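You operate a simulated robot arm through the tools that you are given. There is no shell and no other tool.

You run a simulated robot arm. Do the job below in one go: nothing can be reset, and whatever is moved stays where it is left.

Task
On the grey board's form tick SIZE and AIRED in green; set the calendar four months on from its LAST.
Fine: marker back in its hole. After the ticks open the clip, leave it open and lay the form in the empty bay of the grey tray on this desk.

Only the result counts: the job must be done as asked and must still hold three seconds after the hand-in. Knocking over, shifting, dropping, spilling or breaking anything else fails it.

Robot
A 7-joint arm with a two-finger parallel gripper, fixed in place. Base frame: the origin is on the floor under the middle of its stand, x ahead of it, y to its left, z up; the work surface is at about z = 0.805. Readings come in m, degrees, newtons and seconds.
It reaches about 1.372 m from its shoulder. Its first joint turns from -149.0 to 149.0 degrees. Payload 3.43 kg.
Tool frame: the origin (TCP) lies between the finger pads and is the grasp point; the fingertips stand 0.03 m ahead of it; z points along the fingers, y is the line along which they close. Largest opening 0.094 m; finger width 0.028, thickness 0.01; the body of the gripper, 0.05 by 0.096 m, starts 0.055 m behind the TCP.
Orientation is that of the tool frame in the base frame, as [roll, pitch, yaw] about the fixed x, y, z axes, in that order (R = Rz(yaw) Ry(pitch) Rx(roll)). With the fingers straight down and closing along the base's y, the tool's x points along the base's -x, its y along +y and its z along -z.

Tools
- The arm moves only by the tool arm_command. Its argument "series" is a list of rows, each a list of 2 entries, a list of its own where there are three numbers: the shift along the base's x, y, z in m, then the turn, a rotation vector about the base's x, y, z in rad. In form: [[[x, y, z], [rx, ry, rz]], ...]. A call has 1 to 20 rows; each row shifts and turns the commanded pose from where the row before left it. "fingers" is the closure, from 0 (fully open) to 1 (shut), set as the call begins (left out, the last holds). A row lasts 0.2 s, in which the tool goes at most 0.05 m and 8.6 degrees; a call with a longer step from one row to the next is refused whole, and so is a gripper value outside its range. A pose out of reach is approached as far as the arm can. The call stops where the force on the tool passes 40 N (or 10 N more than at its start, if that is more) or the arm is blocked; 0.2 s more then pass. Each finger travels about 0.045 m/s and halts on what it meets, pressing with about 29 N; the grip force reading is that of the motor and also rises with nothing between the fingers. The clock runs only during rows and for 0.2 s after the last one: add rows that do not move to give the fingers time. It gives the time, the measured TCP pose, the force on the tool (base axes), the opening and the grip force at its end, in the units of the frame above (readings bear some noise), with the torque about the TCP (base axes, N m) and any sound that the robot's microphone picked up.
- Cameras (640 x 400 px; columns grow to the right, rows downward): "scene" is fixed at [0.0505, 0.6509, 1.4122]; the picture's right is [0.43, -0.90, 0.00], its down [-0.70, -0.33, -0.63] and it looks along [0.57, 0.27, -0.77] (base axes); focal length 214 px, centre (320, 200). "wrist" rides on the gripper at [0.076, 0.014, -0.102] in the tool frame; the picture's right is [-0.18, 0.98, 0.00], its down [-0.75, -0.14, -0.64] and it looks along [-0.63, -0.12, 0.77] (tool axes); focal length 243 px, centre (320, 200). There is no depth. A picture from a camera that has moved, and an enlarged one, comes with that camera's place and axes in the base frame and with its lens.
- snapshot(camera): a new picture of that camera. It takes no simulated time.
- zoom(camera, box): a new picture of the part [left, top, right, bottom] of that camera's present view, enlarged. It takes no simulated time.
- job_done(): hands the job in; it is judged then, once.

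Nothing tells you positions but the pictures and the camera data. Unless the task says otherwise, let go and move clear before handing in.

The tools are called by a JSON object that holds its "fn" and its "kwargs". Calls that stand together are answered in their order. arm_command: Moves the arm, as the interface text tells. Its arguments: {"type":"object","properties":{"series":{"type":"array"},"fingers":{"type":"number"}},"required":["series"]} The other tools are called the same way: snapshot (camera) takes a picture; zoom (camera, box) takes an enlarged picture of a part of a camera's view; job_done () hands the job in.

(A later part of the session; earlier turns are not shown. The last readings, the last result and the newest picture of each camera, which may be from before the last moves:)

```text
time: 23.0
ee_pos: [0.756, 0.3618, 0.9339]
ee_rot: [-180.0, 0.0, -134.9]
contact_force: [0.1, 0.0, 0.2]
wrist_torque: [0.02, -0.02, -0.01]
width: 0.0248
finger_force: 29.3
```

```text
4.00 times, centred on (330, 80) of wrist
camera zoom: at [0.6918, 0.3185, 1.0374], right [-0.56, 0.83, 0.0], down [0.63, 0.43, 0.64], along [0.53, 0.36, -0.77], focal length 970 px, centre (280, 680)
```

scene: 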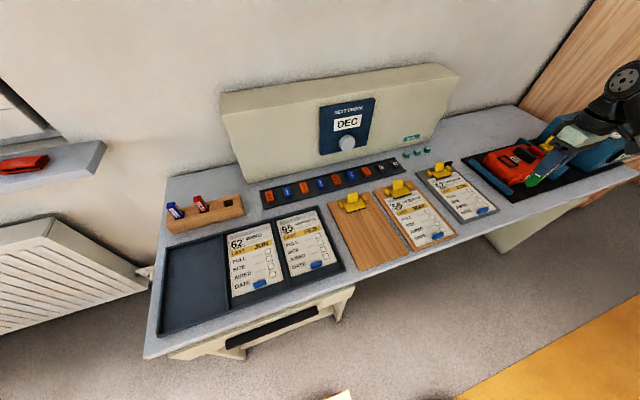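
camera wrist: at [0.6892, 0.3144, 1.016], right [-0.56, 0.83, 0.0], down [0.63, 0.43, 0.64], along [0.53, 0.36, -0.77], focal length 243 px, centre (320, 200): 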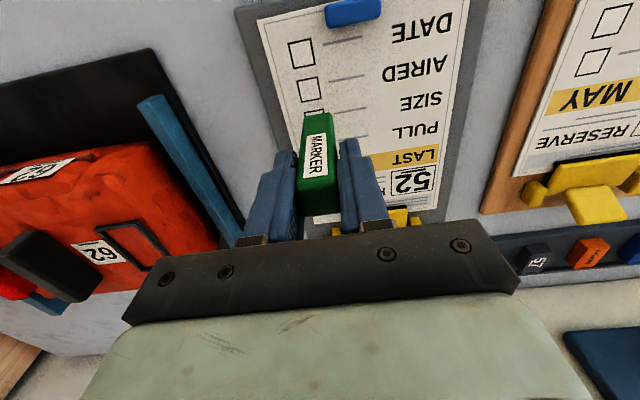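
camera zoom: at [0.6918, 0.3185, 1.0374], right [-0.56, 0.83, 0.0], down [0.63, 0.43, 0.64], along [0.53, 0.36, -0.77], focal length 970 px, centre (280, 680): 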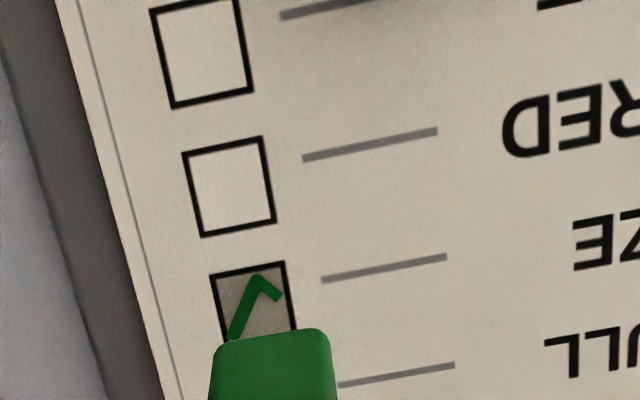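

A clean green tick is in SIZE. Next I'll move over AIRED and lower to just above the paper.

{"fn": "arm_command", "kwargs": {"series": [[[-0.0075, -0.0108, 0], [0, 0, 0]], [[-0.0076, -0.0109, 0], [0, 0, 0]], [[0, 0, -0.01], [0, 0, 0]], [[0, 0, -0.01], [0, 0, 0]], [[0, 0, -0.009], [0, 0, 0]], [[0, 0, 0], [0, 0, 0]], [[0, 0, 0], [0, 0, 0]]]}}

{"fn": "zoom", "kwargs": {"camera": "scene", "box": [466, 191, 490, 207]}}

{"fn": "zoom", "kwargs": {"camera": "wrist", "box": [270, 30, 390, 130]}}

```text
time: 24.6
ee_pos: [0.7419, 0.34, 0.9061]
ee_rot: [180.0, 0.0, -135.0]
contact_force: [1.3, 0.5, 0.4]
wrist_torque: [0.0, 0.02, -0.02]
width: 0.0252
finger_force: 29.2
```

```text
16.00 times, centred on (478, 199) of scene
camera zoom: at [0.0505, 0.6509, 1.4122], right [0.43, -0.9, 0.0], down [-0.7, -0.33, -0.63], along [0.57, 0.27, -0.77], focal length 3432 px, centre (-2208, 216)
```

zoom: 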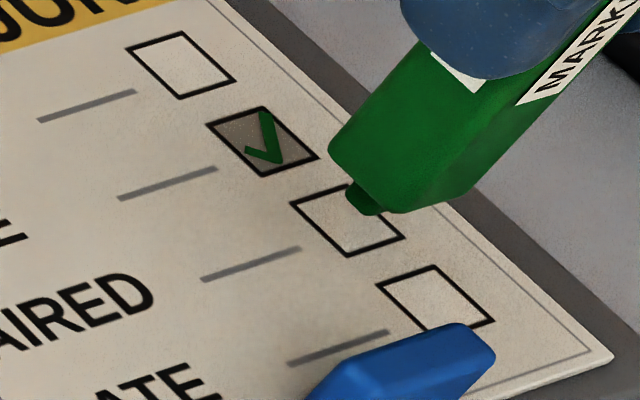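

```text
4.00 times, centred on (330, 80) of wrist
camera zoom: at [0.6774, 0.2961, 1.0088], right [-0.56, 0.83, 0.0], down [0.63, 0.43, 0.64], along [0.53, 0.36, -0.77], focal length 970 px, centre (280, 680)
```

zoom: 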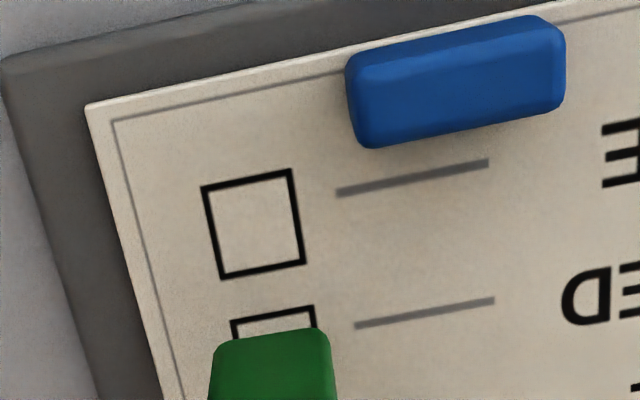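

The nib is over AIRED, within about 2 mm of the centre. I'll lower it to touch.

{"fn": "arm_command", "kwargs": {"series": [[[0, 0, -0.002], [0, 0, 0]], [[0, 0, -0.002], [0, 0, 0]], [[0, 0, -0.001], [0, 0, 0]], [[0, 0, -0.0005], [0, 0, 0]], [[0, 0, -0.0005], [0, 0, 0]], [[0, 0, 0], [0, 0, 0]]]}}

{"fn": "zoom", "kwargs": {"camera": "scene", "box": [466, 191, 490, 207]}}

```text
time: 26.0
ee_pos: [0.7419, 0.3392, 0.8997]
ee_rot: [180.0, 0.0, -135.0]
contact_force: [-0.1, 0.5, -0.2]
wrist_torque: [-0.01, -0.04, -0.02]
width: 0.0251
finger_force: 28.7
```

```text
16.00 times, centred on (478, 199) of scene
camera zoom: at [0.0505, 0.6509, 1.4122], right [0.43, -0.9, 0.0], down [-0.7, -0.33, -0.63], along [0.57, 0.27, -0.77], focal length 3432 px, centre (-2208, 216)
```

zoom: 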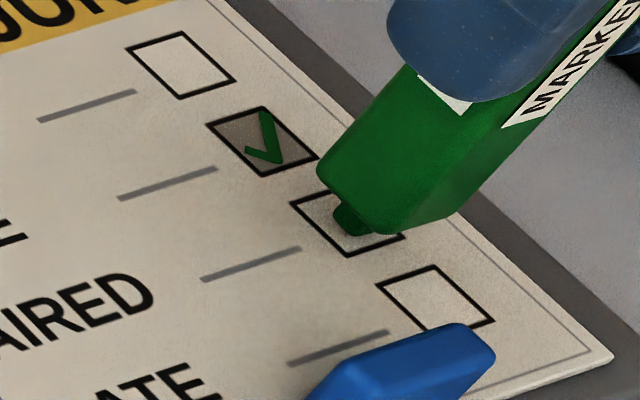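

Very close, with no contact yet. Down another millimetre.

{"fn": "arm_command", "kwargs": {"series": [[[0, 0, -0.0005], [0, 0, 0]], [[0, 0, -0.0005], [0, 0, 0]], [[0, 0, 0], [0, 0, 0]]]}}

{"fn": "zoom", "kwargs": {"camera": "scene", "box": [466, 191, 490, 207]}}

```text
time: 26.8
ee_pos: [0.7409, 0.3381, 0.8996]
ee_rot: [180.0, 0.0, -134.9]
contact_force: [-1.7, -1.3, 12.9]
wrist_torque: [-0.15, 0.11, 0.01]
width: 0.0249
finger_force: 29.0
```

```text
16.00 times, centred on (478, 199) of scene
camera zoom: at [0.0505, 0.6509, 1.4122], right [0.43, -0.9, 0.0], down [-0.7, -0.33, -0.63], along [0.57, 0.27, -0.77], focal length 3432 px, centre (-2208, 216)
```

zoom: 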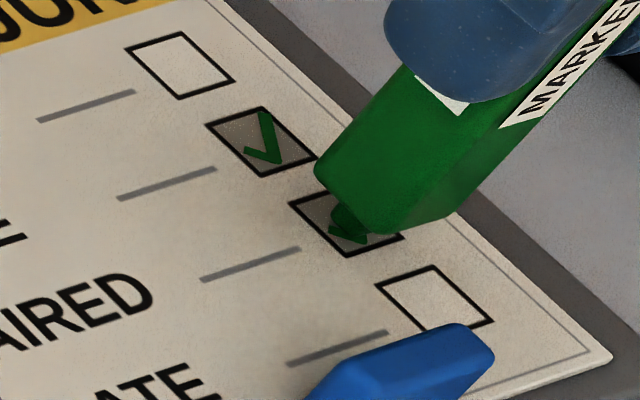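

The AIRED box has its tick too. I'll lift clear, check, and then carry the marker back to its hole.

{"fn": "arm_command", "kwargs": {"series": [[[0, 0, 0.005], [0, 0, 0]], [[0, 0, 0.02], [0, 0, 0]], [[0, 0, 0.03], [0, 0, 0]], [[0, 0, 0.03], [0, 0, 0]], [[0, 0, 0.03], [0, 0, 0]], [[0, 0, 0.02], [0, 0, 0]], [[0, 0, 0], [0, 0, 0]], [[0, 0, 0], [0, 0, 0]]]}}

{"fn": "zoom", "kwargs": {"camera": "scene", "box": [440, 175, 510, 225]}}

{"fn": "snapshot", "kwargs": {"camera": "wrist"}}

```text
time: 28.6
ee_pos: [0.7424, 0.3387, 1.0327]
ee_rot: [-179.9, 0.0, -134.9]
contact_force: [0.0, -0.1, -0.3]
wrist_torque: [-0.01, 0.01, 0.0]
width: 0.0249
finger_force: 29.0
```

```text
8.00 times, centred on (475, 200) of scene
camera zoom: at [0.0505, 0.6509, 1.4122], right [0.43, -0.9, 0.0], down [-0.7, -0.33, -0.63], along [0.57, 0.27, -0.77], focal length 1716 px, centre (-920, 200)
```

zoom: 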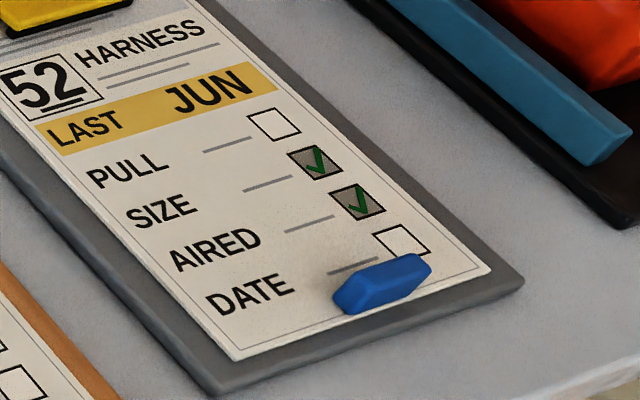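

```text
taken
camera wrist: at [0.6775, 0.2949, 1.1368], right [-0.56, 0.83, 0.0], down [0.63, 0.43, 0.64], along [0.53, 0.36, -0.77], focal length 243 px, centre (320, 200)
```

wrist: 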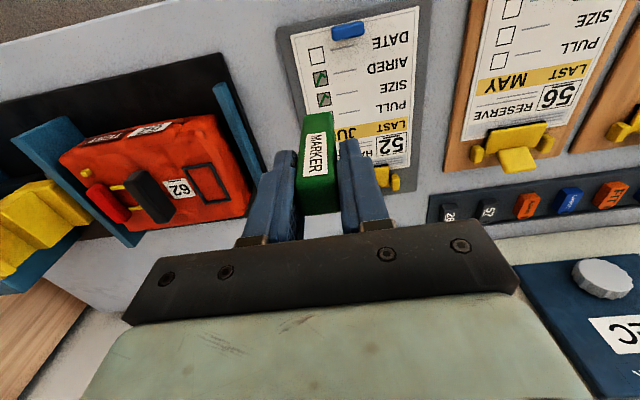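

Both ticks show in SIZE and AIRED, and nothing else is marked. I'll carry the marker back above its empty hole.

{"fn": "arm_command", "kwargs": {"series": [[[-0.020945, 0.039145, -0.0015], [0, 0, 0]], [[-0.020945, 0.039145, -0.0015], [0, 0, 0]], [[-0.020945, 0.039145, -0.0015], [0, 0, 0]], [[-0.020945, 0.039145, -0.0015], [0, 0, 0]], [[-0.020945, 0.039145, -0.0015], [0, 0, 0]], [[-0.020945, 0.039145, -0.0015], [0, 0, 0]], [[-0.020945, 0.039145, -0.0015], [0, 0, 0]], [[-0.020945, 0.039145, -0.0015], [0, 0, 0]], [[-0.020945, 0.039145, -0.0015], [0, 0, 0]], [[-0.020945, 0.039145, -0.0015], [0, 0, 0]], [[-0.020945, 0.039145, -0.0015], [0, 0, 0]], [[-0.020945, 0.039145, -0.0015], [0, 0, 0]], [[-0.020945, 0.039145, -0.0015], [0, 0, 0]], [[-0.020945, 0.039145, -0.0015], [0, 0, 0]], [[-0.020945, 0.039145, -0.0015], [0, 0, 0]], [[-0.020945, 0.039145, -0.0015], [0, 0, 0]], [[-0.020945, 0.039145, -0.0015], [0, 0, 0]], [[-0.020945, 0.039145, -0.0015], [0, 0, 0]], [[-0.020945, 0.039145, -0.0015], [0, 0, 0]], [[-0.020945, 0.039145, -0.0015], [0, 0, 0]]]}}

{"fn": "arm_command", "kwargs": {"series": [[[0, 0, -0.01], [0, 0, 0]], [[0, 0, -0.01], [0, 0, 0]], [[0, 0, 0], [0, 0, 0]], [[0, 0, 0], [0, 0, 0]]]}}

{"fn": "snapshot", "kwargs": {"camera": "wrist"}}

{"fn": "zoom", "kwargs": {"camera": "scene", "box": [170, 150, 260, 230]}}

```text
time: 32.8
ee_pos: [0.3235, 1.1209, 1.0068]
ee_rot: [180.0, 0.0, -135.1]
contact_force: [-0.1, -0.5, 0.4]
wrist_torque: [0.03, 0.04, -0.03]
width: 0.025
finger_force: 29.4
```

```text
time: 33.8
ee_pos: [0.3246, 1.1206, 0.9844]
ee_rot: [180.0, 0.0, -135.0]
contact_force: [1.1, 1.3, -0.1]
wrist_torque: [-0.01, -0.01, 0.0]
width: 0.0249
finger_force: 29.2
```

```text
taken
camera wrist: at [0.2608, 1.0776, 1.087], right [-0.56, 0.83, 0.0], down [0.63, 0.43, 0.64], along [0.53, 0.36, -0.77], focal length 243 px, centre (320, 200)
```

wrist: 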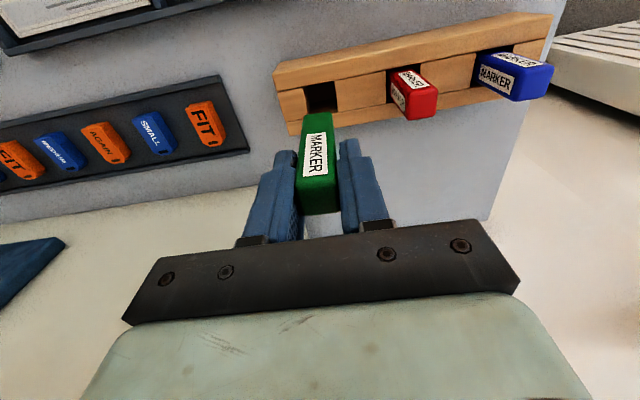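

```text
5.00 times, centred on (215, 190) of scene
camera zoom: at [0.0505, 0.6509, 1.4122], right [0.43, -0.9, 0.0], down [-0.7, -0.33, -0.63], along [0.57, 0.27, -0.77], focal length 1072 px, centre (845, 250)
```

zoom: 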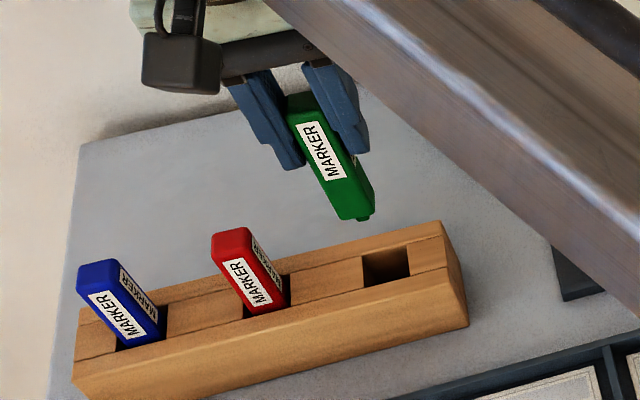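

The marker hangs above the block with the empty hole in view. I'll measure the hole precisely.

{"fn": "zoom", "kwargs": {"camera": "wrist", "box": [265, 60, 385, 140]}}

{"fn": "zoom", "kwargs": {"camera": "scene", "box": [220, 180, 265, 215]}}

```text
5.00 times, centred on (325, 100) of wrist
camera zoom: at [0.2608, 1.0776, 1.087], right [-0.56, 0.83, 0.0], down [0.63, 0.43, 0.64], along [0.53, 0.36, -0.77], focal length 1213 px, centre (295, 700)
```

zoom: 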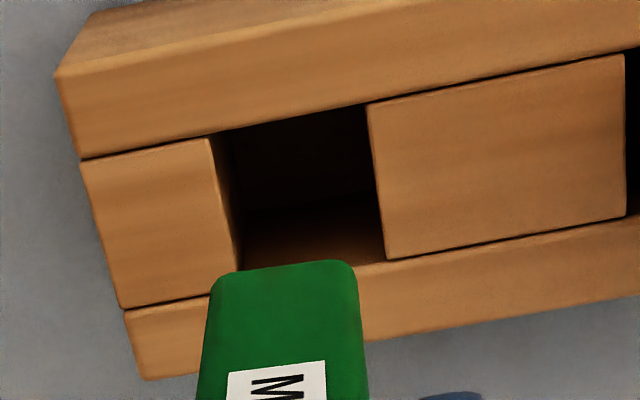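

```text
11.43 times, centred on (242, 198) of scene
camera zoom: at [0.0505, 0.6509, 1.4122], right [0.43, -0.9, 0.0], down [-0.7, -0.33, -0.63], along [0.57, 0.27, -0.77], focal length 2451 px, centre (1206, 229)
```

zoom: 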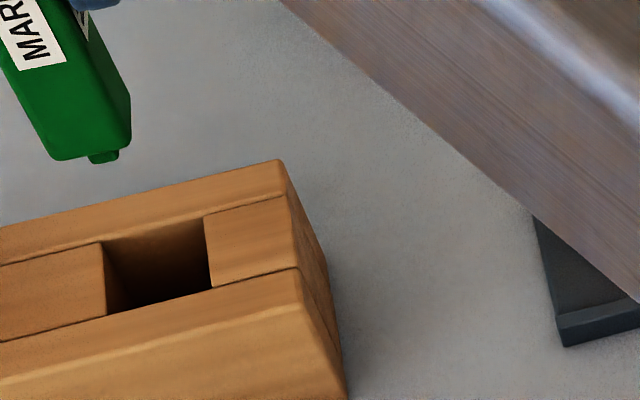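

The hole is about 30 mm square, centred near (0.3215, 1.121), with its top at z 0.85. I gripped the marker with the TCP at (0.3222, 1.1216), so I'll return exactly there, stopping just above the hole first.

{"fn": "arm_command", "kwargs": {"series": [[[-0.0022, 0.0002, -0.01], [0, 0, 0]], [[0, 0, -0.015], [0, 0, 0]], [[0, 0, -0.013], [0, 0, 0]], [[0, 0, 0], [0, 0, 0]], [[0, 0, 0], [0, 0, 0]]]}}

{"fn": "zoom", "kwargs": {"camera": "wrist", "box": [245, 60, 405, 220]}}

{"fn": "zoom", "kwargs": {"camera": "scene", "box": [200, 170, 260, 215]}}

```text
time: 35.0
ee_pos: [0.321, 1.1215, 0.9441]
ee_rot: [179.9, 0.0, -135.0]
contact_force: [-0.1, -0.2, -0.4]
wrist_torque: [-0.01, 0.02, -0.01]
width: 0.0252
finger_force: 29.4
```

```text
2.50 times, centred on (325, 140) of wrist
camera zoom: at [0.2566, 1.0785, 1.0478], right [-0.56, 0.83, 0.0], down [0.63, 0.43, 0.64], along [0.53, 0.36, -0.77], focal length 606 px, centre (308, 350)
```

zoom: 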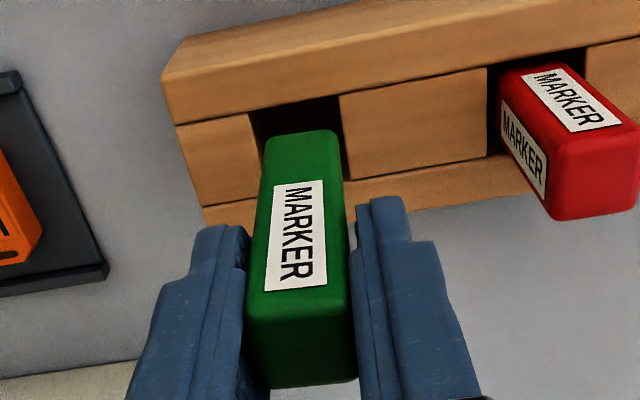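

```text
8.89 times, centred on (230, 192) of scene
camera zoom: at [0.0505, 0.6509, 1.4122], right [0.43, -0.9, 0.0], down [-0.7, -0.33, -0.63], along [0.57, 0.27, -0.77], focal length 1906 px, centre (1120, 267)
```

zoom: 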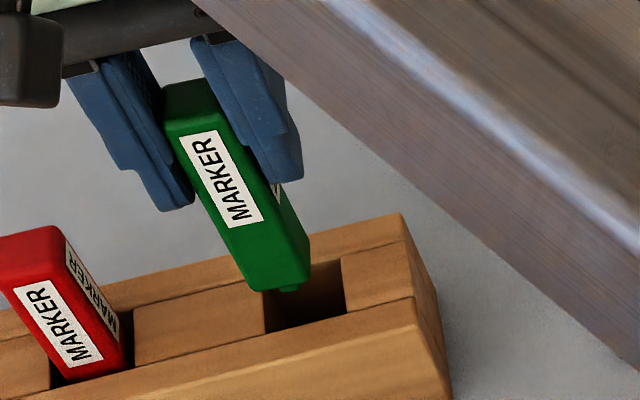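

The TCP is about 2 mm to the left of where it should be, and the pictures agree. I'll correct it and recheck.

{"fn": "arm_command", "kwargs": {"series": [[[0.002, -0.0008, -0.002], [0, 0, 0]], [[0, 0, 0], [0, 0, 0]], [[0, 0, 0], [0, 0, 0]]]}}

{"fn": "zoom", "kwargs": {"camera": "wrist", "box": [265, 70, 385, 150]}}

{"fn": "zoom", "kwargs": {"camera": "scene", "box": [210, 180, 258, 212]}}

```text
time: 35.8
ee_pos: [0.324, 1.1222, 0.9426]
ee_rot: [180.0, 0.0, -135.0]
contact_force: [0.0, -0.1, -1.0]
wrist_torque: [0.02, 0.0, 0.04]
width: 0.0255
finger_force: 28.8
```

```text
5.00 times, centred on (325, 110) of wrist
camera zoom: at [0.2589, 1.0775, 1.046], right [-0.56, 0.83, 0.0], down [0.63, 0.43, 0.64], along [0.53, 0.36, -0.77], focal length 1213 px, centre (295, 650)
```

zoom: 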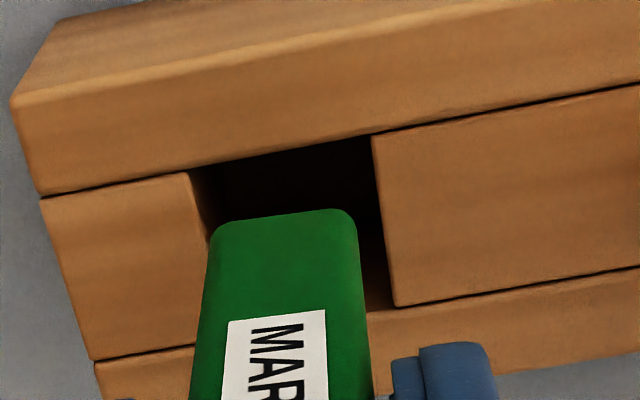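

```text
12.50 times, centred on (234, 196) of scene
camera zoom: at [0.0505, 0.6509, 1.4122], right [0.43, -0.9, 0.0], down [-0.7, -0.33, -0.63], along [0.57, 0.27, -0.77], focal length 2681 px, centre (1395, 250)
```

zoom: 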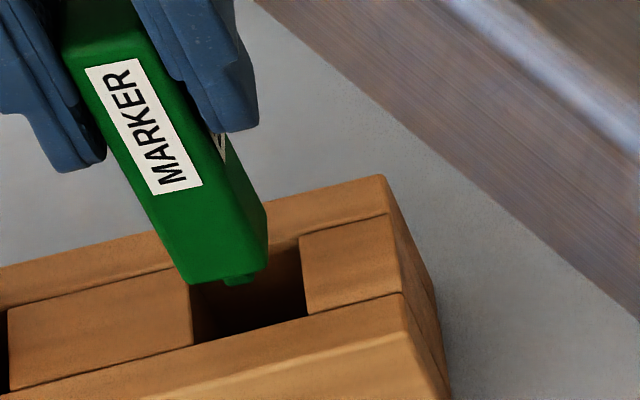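

Lateral alignment is good, and I'll bias the marker about 1 mm towards the front so it is centred in the hole's depth. Then I'll lower it slowly while watching the force.

{"fn": "arm_command", "kwargs": {"series": [[[-0.0009, -0.0009, -0.002], [0, 0, 0]], [[0, 0, -0.003], [0, 0, 0]], [[0, 0, -0.003], [0, 0, 0]], [[0, 0, -0.003], [0, 0, 0]], [[0, 0, -0.003], [0, 0, 0]], [[0, 0, -0.003], [0, 0, 0]], [[0, 0, 0], [0, 0, 0]]]}}

{"fn": "zoom", "kwargs": {"camera": "wrist", "box": [265, 70, 385, 150]}}

{"fn": "zoom", "kwargs": {"camera": "scene", "box": [210, 180, 258, 212]}}

```text
time: 37.4
ee_pos: [0.3231, 1.1211, 0.9244]
ee_rot: [-180.0, 0.0, -134.9]
contact_force: [0.1, 0.3, 0.5]
wrist_torque: [0.03, -0.02, 0.0]
width: 0.025
finger_force: 28.9
```

```text
5.00 times, centred on (325, 110) of wrist
camera zoom: at [0.2586, 1.0772, 1.0287], right [-0.56, 0.83, 0.0], down [0.63, 0.43, 0.64], along [0.53, 0.36, -0.77], focal length 1213 px, centre (295, 650)
```

zoom: 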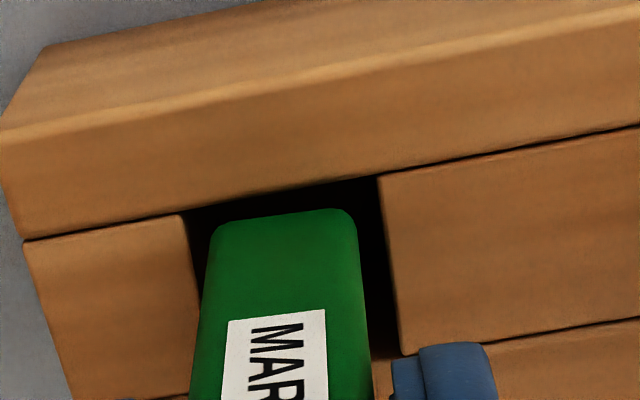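

```text
12.50 times, centred on (234, 196) of scene
camera zoom: at [0.0505, 0.6509, 1.4122], right [0.43, -0.9, 0.0], down [-0.7, -0.33, -0.63], along [0.57, 0.27, -0.77], focal length 2681 px, centre (1395, 250)
```

zoom: 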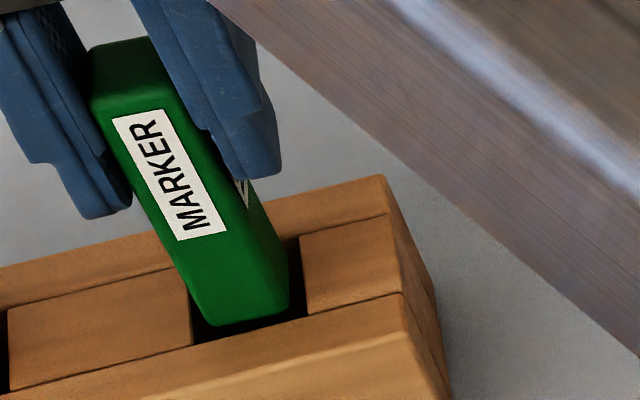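

The marker's base is entering the hole with gaps on both sides and no contact. I'll continue down.

{"fn": "arm_command", "kwargs": {"series": [[[0, 0, -0.004], [0, 0, 0]], [[0, 0, -0.004], [0, 0, 0]], [[0, 0, -0.004], [0, 0, 0]], [[0, 0, -0.004], [0, 0, 0]], [[0, 0, -0.004], [0, 0, 0]], [[0, 0, -0.004], [0, 0, 0]], [[0, 0, 0], [0, 0, 0]]]}}

{"fn": "snapshot", "kwargs": {"camera": "wrist"}}

```text
time: 39.0
ee_pos: [0.3218, 1.1212, 0.9012]
ee_rot: [180.0, 0.0, -135.0]
contact_force: [0.1, 0.2, 0.4]
wrist_torque: [0.0, 0.01, 0.01]
width: 0.0251
finger_force: 29.5
```

```text
taken
camera wrist: at [0.2583, 1.0778, 1.0055], right [-0.56, 0.83, 0.0], down [0.63, 0.43, 0.64], along [0.53, 0.36, -0.77], focal length 243 px, centre (320, 200)
```

wrist: 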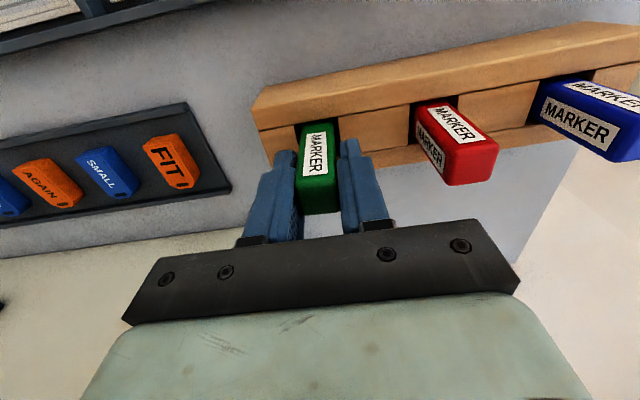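

Still free. I'll lower the last 8 mm in small steps.

{"fn": "arm_command", "kwargs": {"series": [[[0, 0, -0.003], [0, 0, 0]], [[0, 0, -0.002], [0, 0, 0]], [[0, 0, -0.001], [0, 0, 0]], [[0, 0, -0.001], [0, 0, 0]], [[0, 0, 0], [0, 0, 0]]]}}

```text
time: 40.2
ee_pos: [0.3238, 1.1202, 0.8938]
ee_rot: [179.9, 0.1, -135.0]
contact_force: [-0.3, -0.2, 0.0]
wrist_torque: [-0.02, -0.04, 0.02]
width: 0.0248
finger_force: 29.0
```

{"fn": "arm_command", "kwargs": {"series": [[[0, 0, -0.001], [0, 0, 0]], [[0, 0, -0.001], [0, 0, 0]], [[0, 0, 0], [0, 0, 0]]]}}

{"fn": "zoom", "kwargs": {"camera": "wrist", "box": [240, 80, 400, 220]}}

```text
time: 41.0
ee_pos: [0.3237, 1.1202, 0.8932]
ee_rot: [-180.0, 0.0, -135.0]
contact_force: [0.2, 0.4, 1.9]
wrist_torque: [0.04, 0.03, 0.0]
width: 0.0251
finger_force: 29.3
```

```text
2.86 times, centred on (320, 150) of wrist
camera zoom: at [0.2589, 1.0769, 0.9967], right [-0.56, 0.83, 0.0], down [0.63, 0.43, 0.64], along [0.53, 0.36, -0.77], focal length 693 px, centre (320, 343)
```

zoom: 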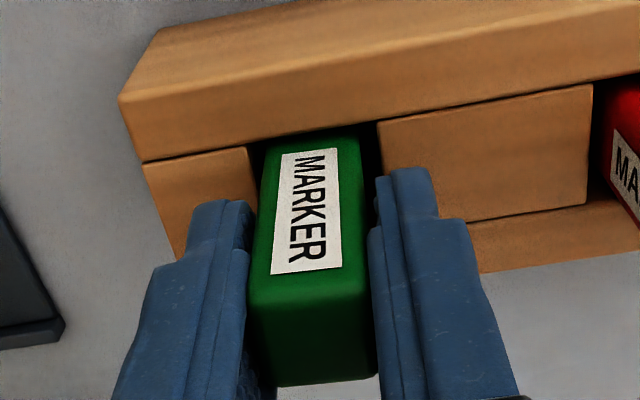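

The marker rests on the hole's floor at the original height. I'll release it by opening to 6 cm and lift away.

{"fn": "arm_command", "kwargs": {"series": [[[0, 0, 0], [0, 0, 0]], [[0, 0, 0], [0, 0, 0]], [[0, 0, 0], [0, 0, 0]], [[0, 0, 0], [0, 0, 0]], [[0, 0, 0], [0, 0, 0]]], "fingers": 0.36}}

{"fn": "arm_command", "kwargs": {"series": [[[0, 0, 0.01], [0, 0, 0]], [[0, 0, 0.02], [0, 0, 0]], [[0, 0, 0.03], [0, 0, 0]], [[-0.01, -0.01, 0.04], [0, 0, 0]], [[-0.01, -0.01, 0.02], [0, 0, 0]], [[0, 0, 0], [0, 0, 0]]]}}

{"fn": "snapshot", "kwargs": {"camera": "wrist"}}

{"fn": "zoom", "kwargs": {"camera": "scene", "box": [150, 170, 260, 240]}}

```text
time: 42.2
ee_pos: [0.322, 1.1207, 0.8931]
ee_rot: [180.0, 0.0, -135.0]
contact_force: [0.1, -0.5, 0.6]
wrist_torque: [0.0, 0.01, 0.0]
width: 0.0601
finger_force: 0.1
```

```text
time: 43.6
ee_pos: [0.3022, 1.0988, 1.013]
ee_rot: [179.9, 0.0, -135.0]
contact_force: [0.0, 0.5, -0.4]
wrist_torque: [0.03, -0.03, -0.01]
width: 0.06
finger_force: 0.0
```

```text
taken
camera wrist: at [0.2368, 1.0553, 1.1167], right [-0.56, 0.83, 0.0], down [0.63, 0.43, 0.64], along [0.53, 0.36, -0.77], focal length 243 px, centre (320, 200)
```

wrist: 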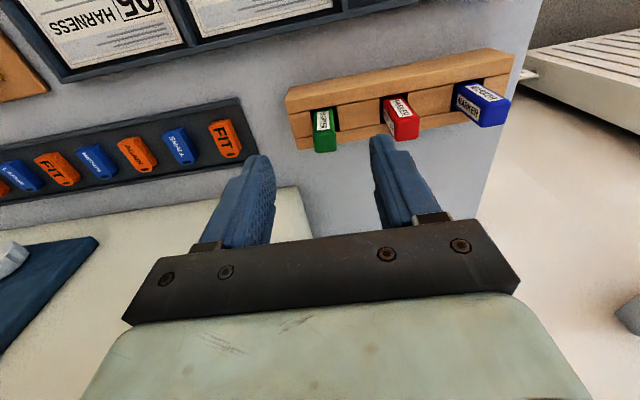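

```text
5.71 times, centred on (205, 205) of scene
camera zoom: at [0.0505, 0.6509, 1.4122], right [0.43, -0.9, 0.0], down [-0.7, -0.33, -0.63], along [0.57, 0.27, -0.77], focal length 1226 px, centre (977, 171)
```

zoom: 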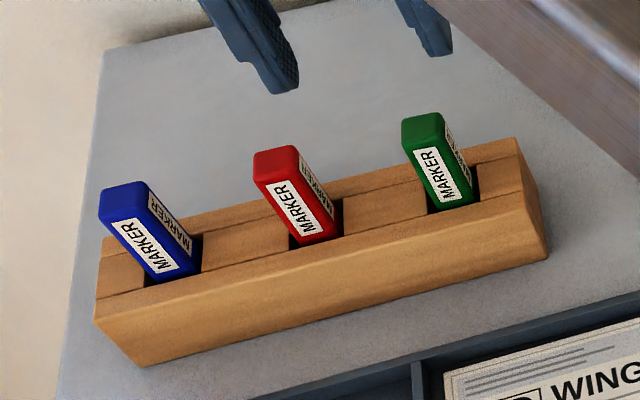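

The green marker is back in its hole. Next I'll go over to the grey board's clip for a close look at how it works.

{"fn": "arm_command", "kwargs": {"series": [[[0.02776, -0.03467, 0.001], [0, 0, 0]], [[0.02776, -0.03467, 0.001], [0, 0, 0]], [[0.02776, -0.03467, 0], [0, 0, 0]], [[0.02776, -0.03467, 0], [0, 0, 0]], [[0.02776, -0.03467, 0], [0, 0, 0]], [[0.02776, -0.03467, 0], [0, 0, 0]], [[0.02776, -0.03467, 0], [0, 0, 0]], [[0.02776, -0.03467, 0], [0, 0, 0]], [[0.02776, -0.03467, 0], [0, 0, 0]], [[0.02776, -0.03467, 0], [0, 0, 0]], [[0.02776, -0.03467, 0], [0, 0, 0]], [[0.02776, -0.03467, 0], [0, 0, 0]], [[0.02776, -0.03467, 0], [0, 0, 0]], [[0.02776, -0.03467, 0], [0, 0, 0]], [[0.02776, -0.03467, 0], [0, 0, 0]], [[0.02776, -0.03467, 0], [0, 0, 0]], [[0.02776, -0.03467, 0], [0, 0, 0]], [[0.02776, -0.03467, 0], [0, 0, 0]], [[0, 0, 0], [0, 0, 0]]]}}

{"fn": "snapshot", "kwargs": {"camera": "wrist"}}

{"fn": "snapshot", "kwargs": {"camera": "scene"}}

```text
time: 47.6
ee_pos: [0.8011, 0.4763, 1.0134]
ee_rot: [180.0, 0.1, -135.0]
contact_force: [0.5, 0.5, -0.8]
wrist_torque: [-0.03, 0.02, 0.04]
width: 0.0604
finger_force: 0.1
```

```text
taken
camera wrist: at [0.736, 0.4336, 1.1166], right [-0.56, 0.83, 0.0], down [0.63, 0.43, 0.64], along [0.53, 0.36, -0.77], focal length 243 px, centre (320, 200)
```

wrist: 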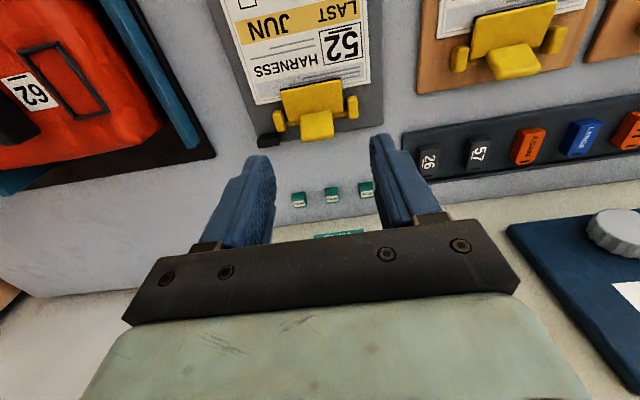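

```text
taken
```

scene: 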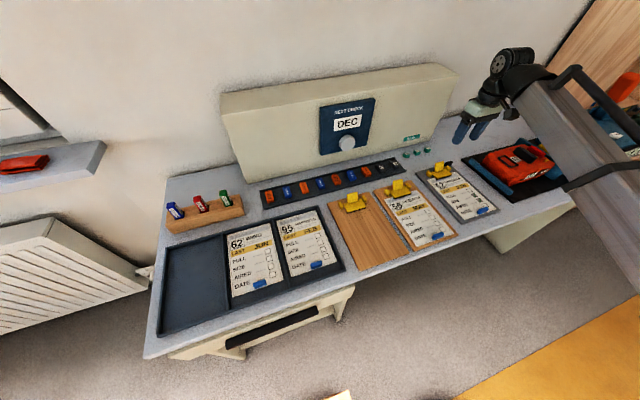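

{"fn": "zoom", "kwargs": {"camera": "wrist", "box": [245, 60, 375, 160]}}

{"fn": "zoom", "kwargs": {"camera": "wrist", "box": [430, 0, 590, 110]}}

{"fn": "zoom", "kwargs": {"camera": "scene", "box": [425, 155, 465, 185]}}

{"fn": "zoom", "kwargs": {"camera": "scene", "box": [310, 85, 390, 165]}}

```text
4.00 times, centred on (310, 110) of wrist
camera zoom: at [0.736, 0.4336, 1.1166], right [-0.56, 0.83, 0.0], down [0.63, 0.43, 0.64], along [0.53, 0.36, -0.77], focal length 970 px, centre (360, 560)
```

zoom: 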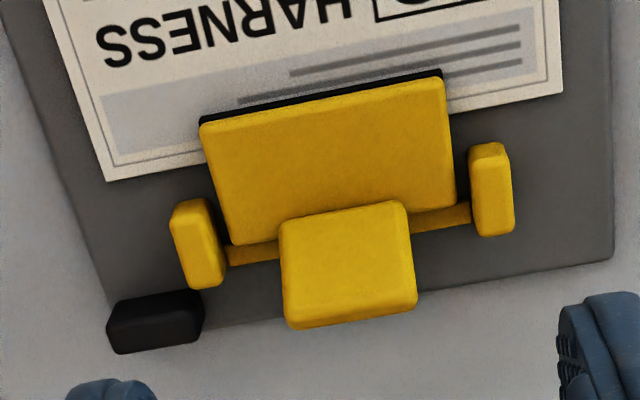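

```text
3.64 times, centred on (510, 55) of wrist
camera zoom: at [0.736, 0.4336, 1.1166], right [-0.56, 0.83, 0.0], down [0.63, 0.43, 0.64], along [0.53, 0.36, -0.77], focal length 882 px, centre (-371, 727)
```

zoom: 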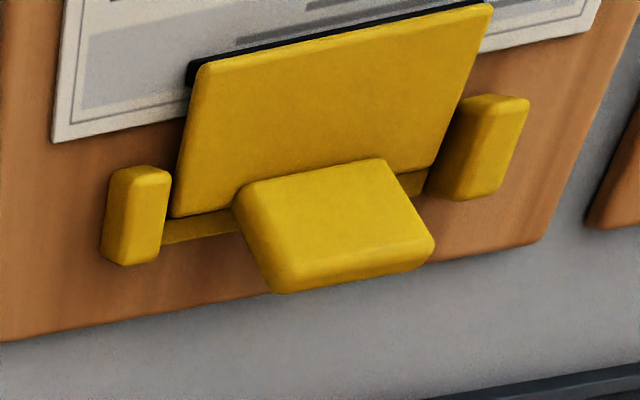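

```text
13.33 times, centred on (445, 170) of scene
camera zoom: at [0.0505, 0.6509, 1.4122], right [0.43, -0.9, 0.0], down [-0.7, -0.33, -0.63], along [0.57, 0.27, -0.77], focal length 2860 px, centre (-1347, 600)
```

zoom: 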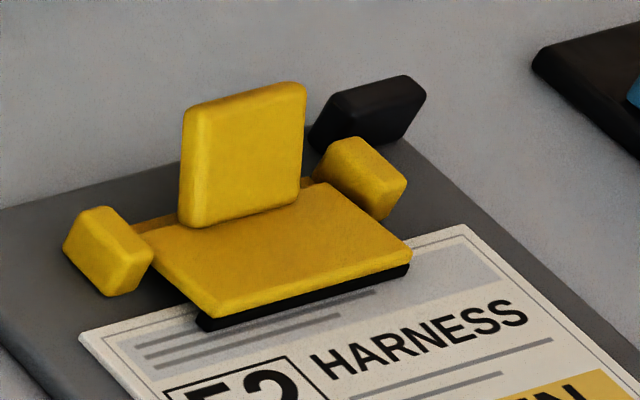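

```text
5.00 times, centred on (350, 125) of scene
camera zoom: at [0.0505, 0.6509, 1.4122], right [0.43, -0.9, 0.0], down [-0.7, -0.33, -0.63], along [0.57, 0.27, -0.77], focal length 1072 px, centre (170, 575)
```

zoom: 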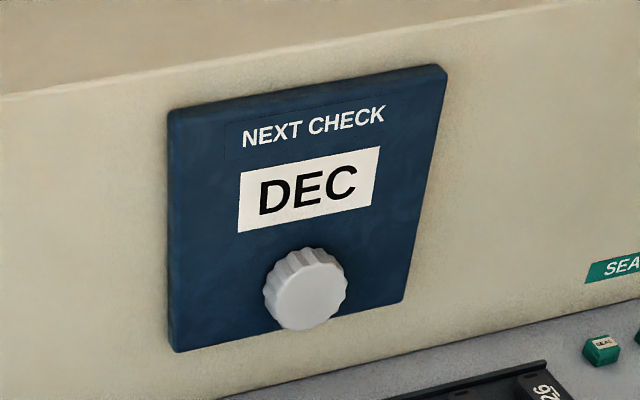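

The clip is a jaw plate hinged on a pin between two ears. A lever tab leans back behind it, with its top near (0.845, 0.505, 0.85). I'll take one closer, lower look, including the small black block at the board's corner.

{"fn": "arm_command", "kwargs": {"series": [[[-0.01, -0.011, -0.02], [0, 0, 0]], [[-0.01, -0.011, -0.02], [0, 0, 0]], [[-0.01, -0.011, -0.02], [0, 0, 0]], [[-0.01, -0.011, -0.02], [0, 0, 0]], [[0, 0, 0], [0, 0, 0]], [[0, 0, 0], [0, 0, 0]]], "fingers": 0}}

{"fn": "snapshot", "kwargs": {"camera": "wrist"}}

{"fn": "zoom", "kwargs": {"camera": "wrist", "box": [240, 110, 400, 220]}}

```text
time: 49.0
ee_pos: [0.7635, 0.4322, 0.931]
ee_rot: [180.0, 0.0, -135.0]
contact_force: [1.0, 0.4, 0.7]
wrist_torque: [0.01, -0.03, 0.02]
width: 0.0941
finger_force: 0.0
```

```text
taken
camera wrist: at [0.6985, 0.3885, 1.0347], right [-0.56, 0.83, 0.0], down [0.63, 0.43, 0.64], along [0.53, 0.36, -0.77], focal length 243 px, centre (320, 200)
```

wrist: 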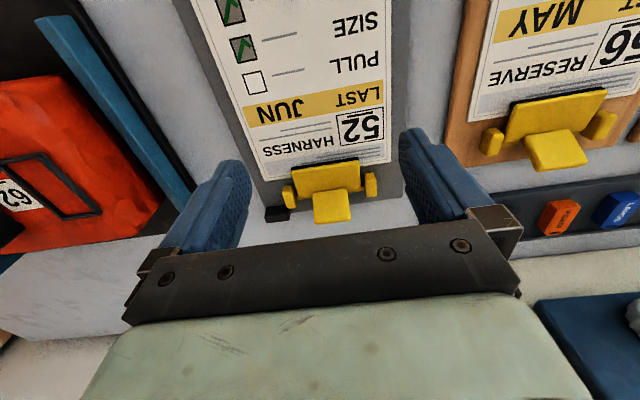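

```text
3.64 times, centred on (320, 165) of wrist
camera zoom: at [0.6985, 0.3885, 1.0347], right [-0.56, 0.83, 0.0], down [0.63, 0.43, 0.64], along [0.53, 0.36, -0.77], focal length 882 px, centre (320, 327)
```

zoom: 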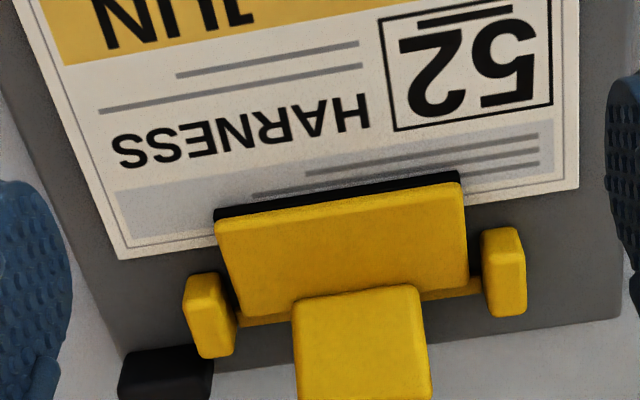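

The lever must be pushed back and down to lift the jaw off the paper. I'll close the fingers into a narrow pusher and place the tips just above the lever's top edge, slightly behind it.

{"fn": "arm_command", "kwargs": {"series": [[[0, 0, 0.01], [0, 0, 0]], [[0.0221, 0.0197, 0.005], [0, 0, 0]], [[0.0221, 0.0197, 0], [0, 0, 0]], [[0.0221, 0.0197, 0], [0, 0, 0]], [[0.022, 0.0198, 0], [0, 0, 0]], [[0, 0, 0], [0, 0, 0]], [[0, 0, 0], [0, 0, 0]]], "fingers": 1}}

{"fn": "snapshot", "kwargs": {"camera": "wrist"}}

{"fn": "zoom", "kwargs": {"camera": "scene", "box": [415, 120, 505, 190]}}

```text
time: 50.6
ee_pos: [0.8542, 0.5114, 0.9473]
ee_rot: [180.0, 0.0, -135.0]
contact_force: [-0.1, -1.0, -0.3]
wrist_torque: [0.02, -0.01, 0.04]
width: 0.0
finger_force: 29.0
```

```text
taken
camera wrist: at [0.7901, 0.467, 1.0503], right [-0.56, 0.83, 0.0], down [0.63, 0.43, 0.64], along [0.53, 0.36, -0.77], focal length 243 px, centre (320, 200)
```

wrist: 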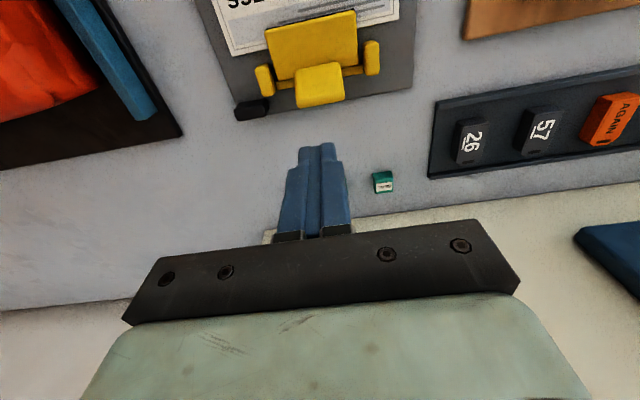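

```text
5.71 times, centred on (460, 155) of scene
camera zoom: at [0.0505, 0.6509, 1.4122], right [0.43, -0.9, 0.0], down [-0.7, -0.33, -0.63], along [0.57, 0.27, -0.77], focal length 1226 px, centre (-480, 457)
```

zoom: 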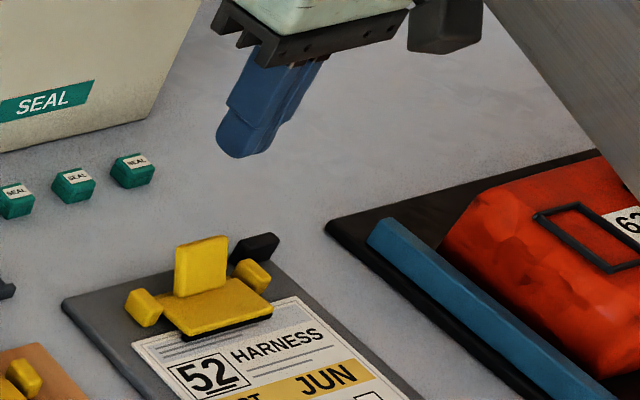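

I'll measure the lever once more from this close view before descending.

{"fn": "zoom", "kwargs": {"camera": "wrist", "box": [230, 10, 410, 150]}}

```text
2.86 times, centred on (320, 80) of wrist
camera zoom: at [0.7901, 0.467, 1.0503], right [-0.56, 0.83, 0.0], down [0.63, 0.43, 0.64], along [0.53, 0.36, -0.77], focal length 693 px, centre (320, 543)
```

zoom: 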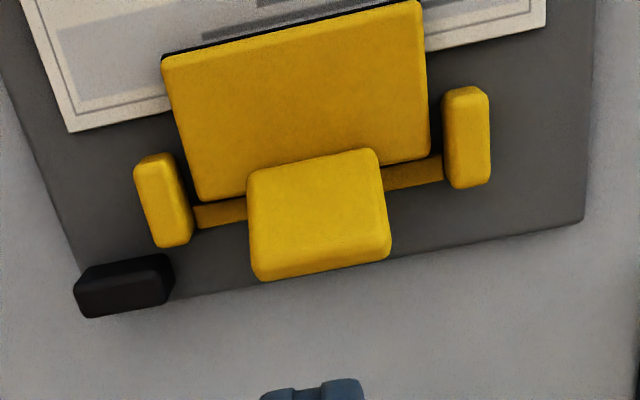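

The lever's top rear edge is at (0.8435, 0.506, 0.85). I'll shift slightly forward so the tips cover the lever's end, and lower to just above it.

{"fn": "arm_command", "kwargs": {"series": [[[-0.0066, -0.0026, -0.015], [0, 0, 0]], [[0, 0, -0.015], [0, 0, 0]], [[0, 0, -0.015], [0, 0, 0]], [[0, 0, -0.01], [0, 0, 0]], [[0, 0, 0], [0, 0, 0]], [[0, 0, 0], [0, 0, 0]]]}}

{"fn": "zoom", "kwargs": {"camera": "scene", "box": [420, 140, 480, 185]}}

{"fn": "zoom", "kwargs": {"camera": "wrist", "box": [230, 30, 410, 220]}}

```text
time: 52.0
ee_pos: [0.8437, 0.5079, 0.8946]
ee_rot: [-180.0, 0.0, -134.9]
contact_force: [0.4, -0.3, -0.2]
wrist_torque: [-0.01, -0.06, -0.01]
width: 0.0
finger_force: 29.3
```

```text
8.89 times, centred on (450, 162) of scene
camera zoom: at [0.0505, 0.6509, 1.4122], right [0.43, -0.9, 0.0], down [-0.7, -0.33, -0.63], along [0.57, 0.27, -0.77], focal length 1906 px, centre (-836, 533)
```

zoom: 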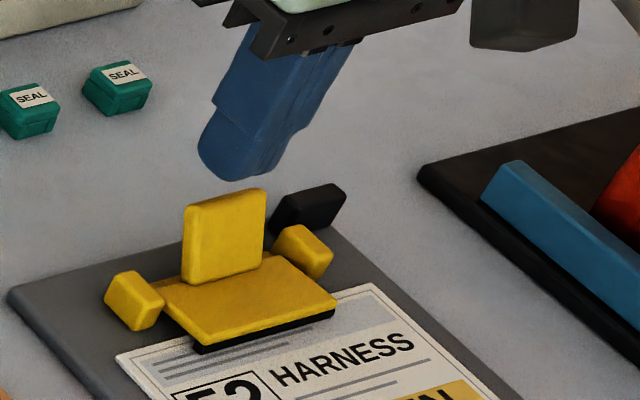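

```text
2.11 times, centred on (320, 125) of wrist
camera zoom: at [0.7802, 0.4647, 0.9979], right [-0.56, 0.83, 0.0], down [0.63, 0.43, 0.64], along [0.53, 0.36, -0.77], focal length 511 px, centre (320, 358)
```

zoom: 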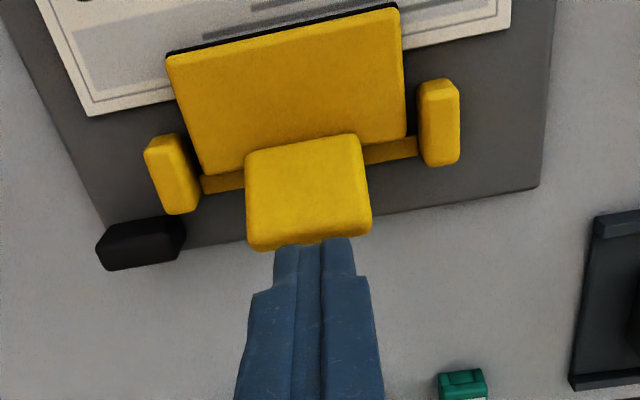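

The fingertips sit right above the lever end. I'll press down gently.

{"fn": "arm_command", "kwargs": {"series": [[[0, 0, -0.004], [0, 0, 0]], [[0, 0, -0.004], [0, 0, 0]], [[0, 0, -0.003], [0, 0, 0]], [[0, 0, -0.003], [0, 0, 0]], [[0, 0, -0.003], [0, 0, 0]], [[0, 0, 0], [0, 0, 0]]]}}

{"fn": "zoom", "kwargs": {"camera": "scene", "box": [420, 140, 480, 185]}}

{"fn": "zoom", "kwargs": {"camera": "wrist", "box": [230, 30, 410, 220]}}

```text
time: 53.2
ee_pos: [0.8473, 0.5097, 0.8839]
ee_rot: [180.0, 0.5, -135.1]
contact_force: [0.0, 2.0, 6.5]
wrist_torque: [0.06, 0.02, -0.02]
width: 0.0001
finger_force: 29.1
stopped in row 5: the force on the tool passed its limit at 45 N (the readings are from after the stop); the commanded pose is now the measured one
```

```text
8.89 times, centred on (450, 162) of scene
camera zoom: at [0.0505, 0.6509, 1.4122], right [0.43, -0.9, 0.0], down [-0.7, -0.33, -0.63], along [0.57, 0.27, -0.77], focal length 1906 px, centre (-836, 533)
```

zoom: 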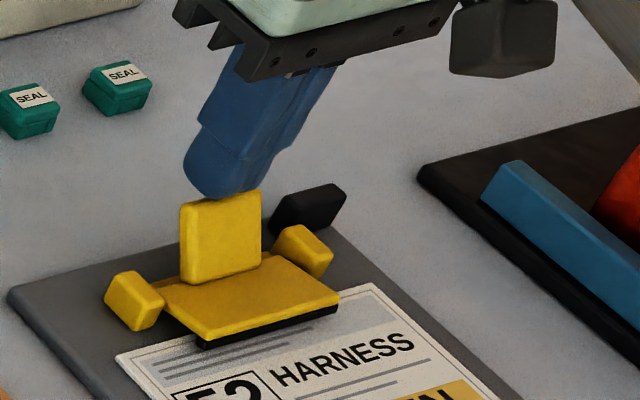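

```text
2.11 times, centred on (320, 125) of wrist
camera zoom: at [0.7815, 0.4654, 0.9853], right [-0.56, 0.83, 0.0], down [0.63, 0.43, 0.65], along [0.54, 0.37, -0.76], focal length 511 px, centre (320, 358)
```

zoom: 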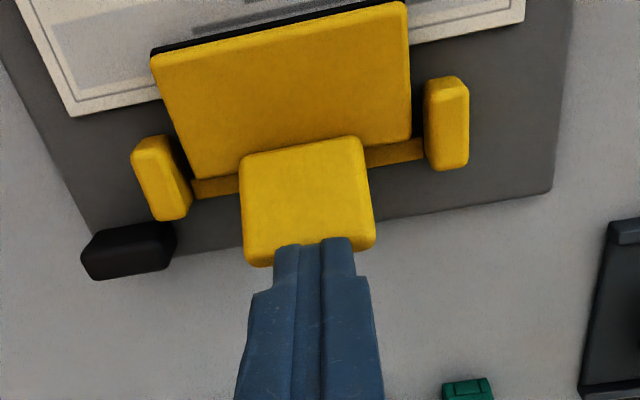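

The jaw has begun to lift, so the lever works this way, but the quick press peaked over the force limit. I'll continue at a much slower rate, drifting slightly backwards to follow the lever's arc.

{"fn": "arm_command", "kwargs": {"series": [[[0, 0, -0.0005], [0, 0, 0]], [[0, 0, -0.0005], [0, 0, 0]], [[0, 0, -0.0005], [0, 0, 0]], [[0, 0, -0.0005], [0, 0, 0]], [[0, 0, -0.0005], [0, 0, 0]], [[0, 0, -0.0005], [0, 0, 0]]]}}

{"fn": "zoom", "kwargs": {"camera": "scene", "box": [420, 140, 480, 185]}}

```text
time: 54.4
ee_pos: [0.8483, 0.5104, 0.8823]
ee_rot: [-180.0, 0.9, -135.1]
contact_force: [-0.1, 1.8, 6.3]
wrist_torque: [0.05, -0.01, -0.05]
width: 0.0
finger_force: 28.8
stopped in row 6: the force on the tool passed its limit at 42 N (the readings are from after the stop); the commanded pose is now the measured one
```

```text
8.89 times, centred on (450, 162) of scene
camera zoom: at [0.0505, 0.6509, 1.4122], right [0.43, -0.9, 0.0], down [-0.7, -0.33, -0.63], along [0.57, 0.27, -0.77], focal length 1906 px, centre (-836, 533)
```

zoom: 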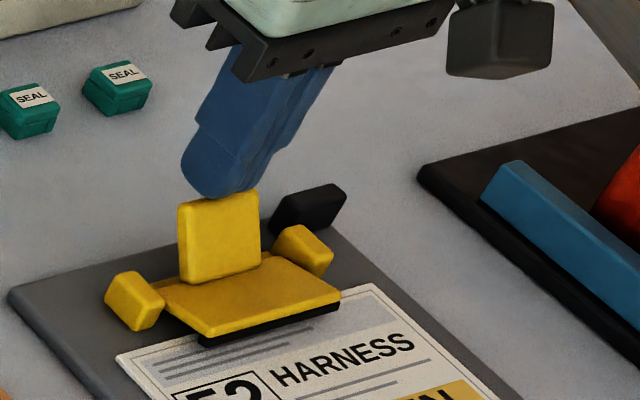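

The lever gave a little, but dragging under the fingertip adds friction. It's better to push the lever's front face backwards near its top. I'll lift, level the tool and go round to the front of the lever.

{"fn": "arm_command", "kwargs": {"series": [[[0, 0, 0.01], [0, 0, 0]], [[0, 0, 0.015], [-0.0111, 0.0111, 0]], [[-0.01, -0.0105, 0], [0, 0, 0]], [[-0.0105, -0.0107, 0], [0, 0, 0]], [[0, 0, 0], [0, 0, 0]], [[0, 0, 0], [0, 0, 0]]]}}

{"fn": "zoom", "kwargs": {"camera": "scene", "box": [420, 140, 480, 185]}}

{"fn": "zoom", "kwargs": {"camera": "wrist", "box": [230, 30, 410, 220]}}

```text
time: 55.8
ee_pos: [0.8289, 0.4899, 0.9068]
ee_rot: [180.0, -0.1, -135.0]
contact_force: [0.6, 0.7, 0.8]
wrist_torque: [0.03, 0.0, 0.02]
width: 0.0
finger_force: 29.0
```

```text
8.89 times, centred on (450, 162) of scene
camera zoom: at [0.0505, 0.6509, 1.4122], right [0.43, -0.9, 0.0], down [-0.7, -0.33, -0.63], along [0.57, 0.27, -0.77], focal length 1906 px, centre (-836, 533)
```

zoom: 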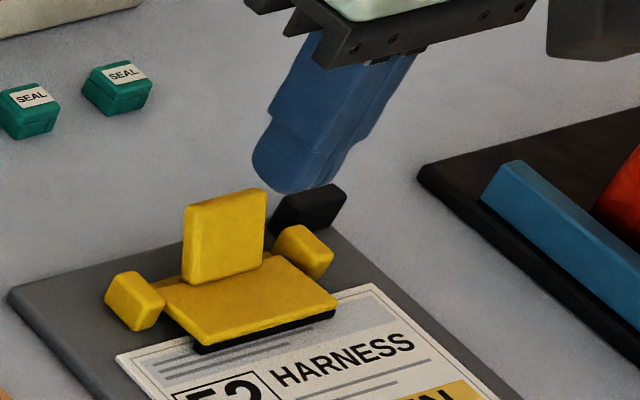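

```text
2.11 times, centred on (320, 125) of wrist
camera zoom: at [0.7646, 0.4458, 1.0103], right [-0.57, 0.82, 0.0], down [0.63, 0.43, 0.64], along [0.53, 0.36, -0.77], focal length 511 px, centre (320, 358)
```

zoom: 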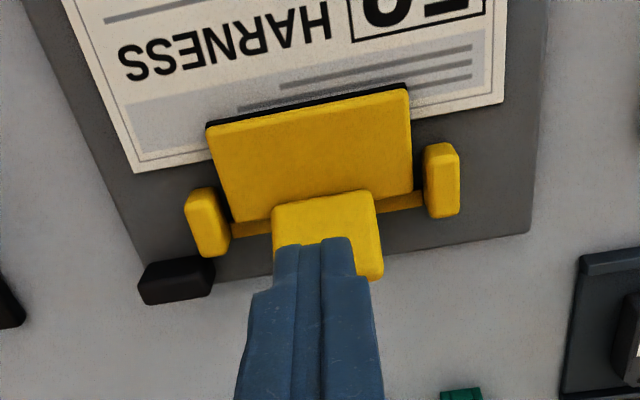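

The jaw sprang back to closed when released, so the clip is sprung and must be pushed past its holding point. I'll step further forward to clear the lever and go down beside its front face.

{"fn": "arm_command", "kwargs": {"series": [[[-0.0055, -0.0055, 0], [0, 0, 0]], [[0, 0, -0.01], [0, 0, 0]], [[0, 0, -0.01], [0, 0, 0]], [[0, 0, -0.01], [0, 0, 0]], [[0, 0, 0], [0, 0, 0]], [[0, 0, 0], [0, 0, 0]]]}}

{"fn": "zoom", "kwargs": {"camera": "scene", "box": [420, 140, 480, 185]}}

{"fn": "zoom", "kwargs": {"camera": "wrist", "box": [230, 30, 410, 220]}}

```text
time: 57.2
ee_pos: [0.8224, 0.4837, 0.8774]
ee_rot: [180.0, -0.1, -135.0]
contact_force: [-0.2, -0.1, 0.7]
wrist_torque: [-0.02, 0.0, 0.02]
width: 0.0
finger_force: 28.8
```

```text
8.89 times, centred on (450, 162) of scene
camera zoom: at [0.0505, 0.6509, 1.4122], right [0.43, -0.9, 0.0], down [-0.7, -0.33, -0.63], along [0.57, 0.27, -0.77], focal length 1906 px, centre (-836, 533)
```

zoom: 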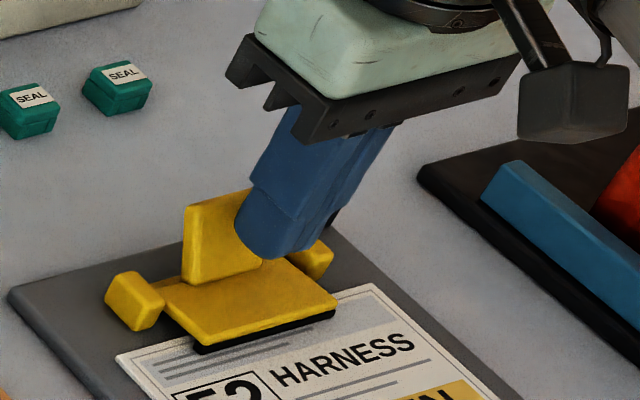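

```text
2.11 times, centred on (320, 125) of wrist
camera zoom: at [0.7584, 0.4402, 0.9807], right [-0.57, 0.82, 0.0], down [0.63, 0.43, 0.64], along [0.53, 0.36, -0.77], focal length 511 px, centre (320, 358)
```

zoom: 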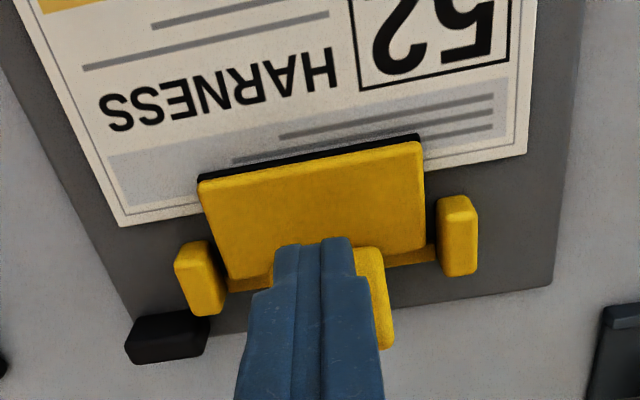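

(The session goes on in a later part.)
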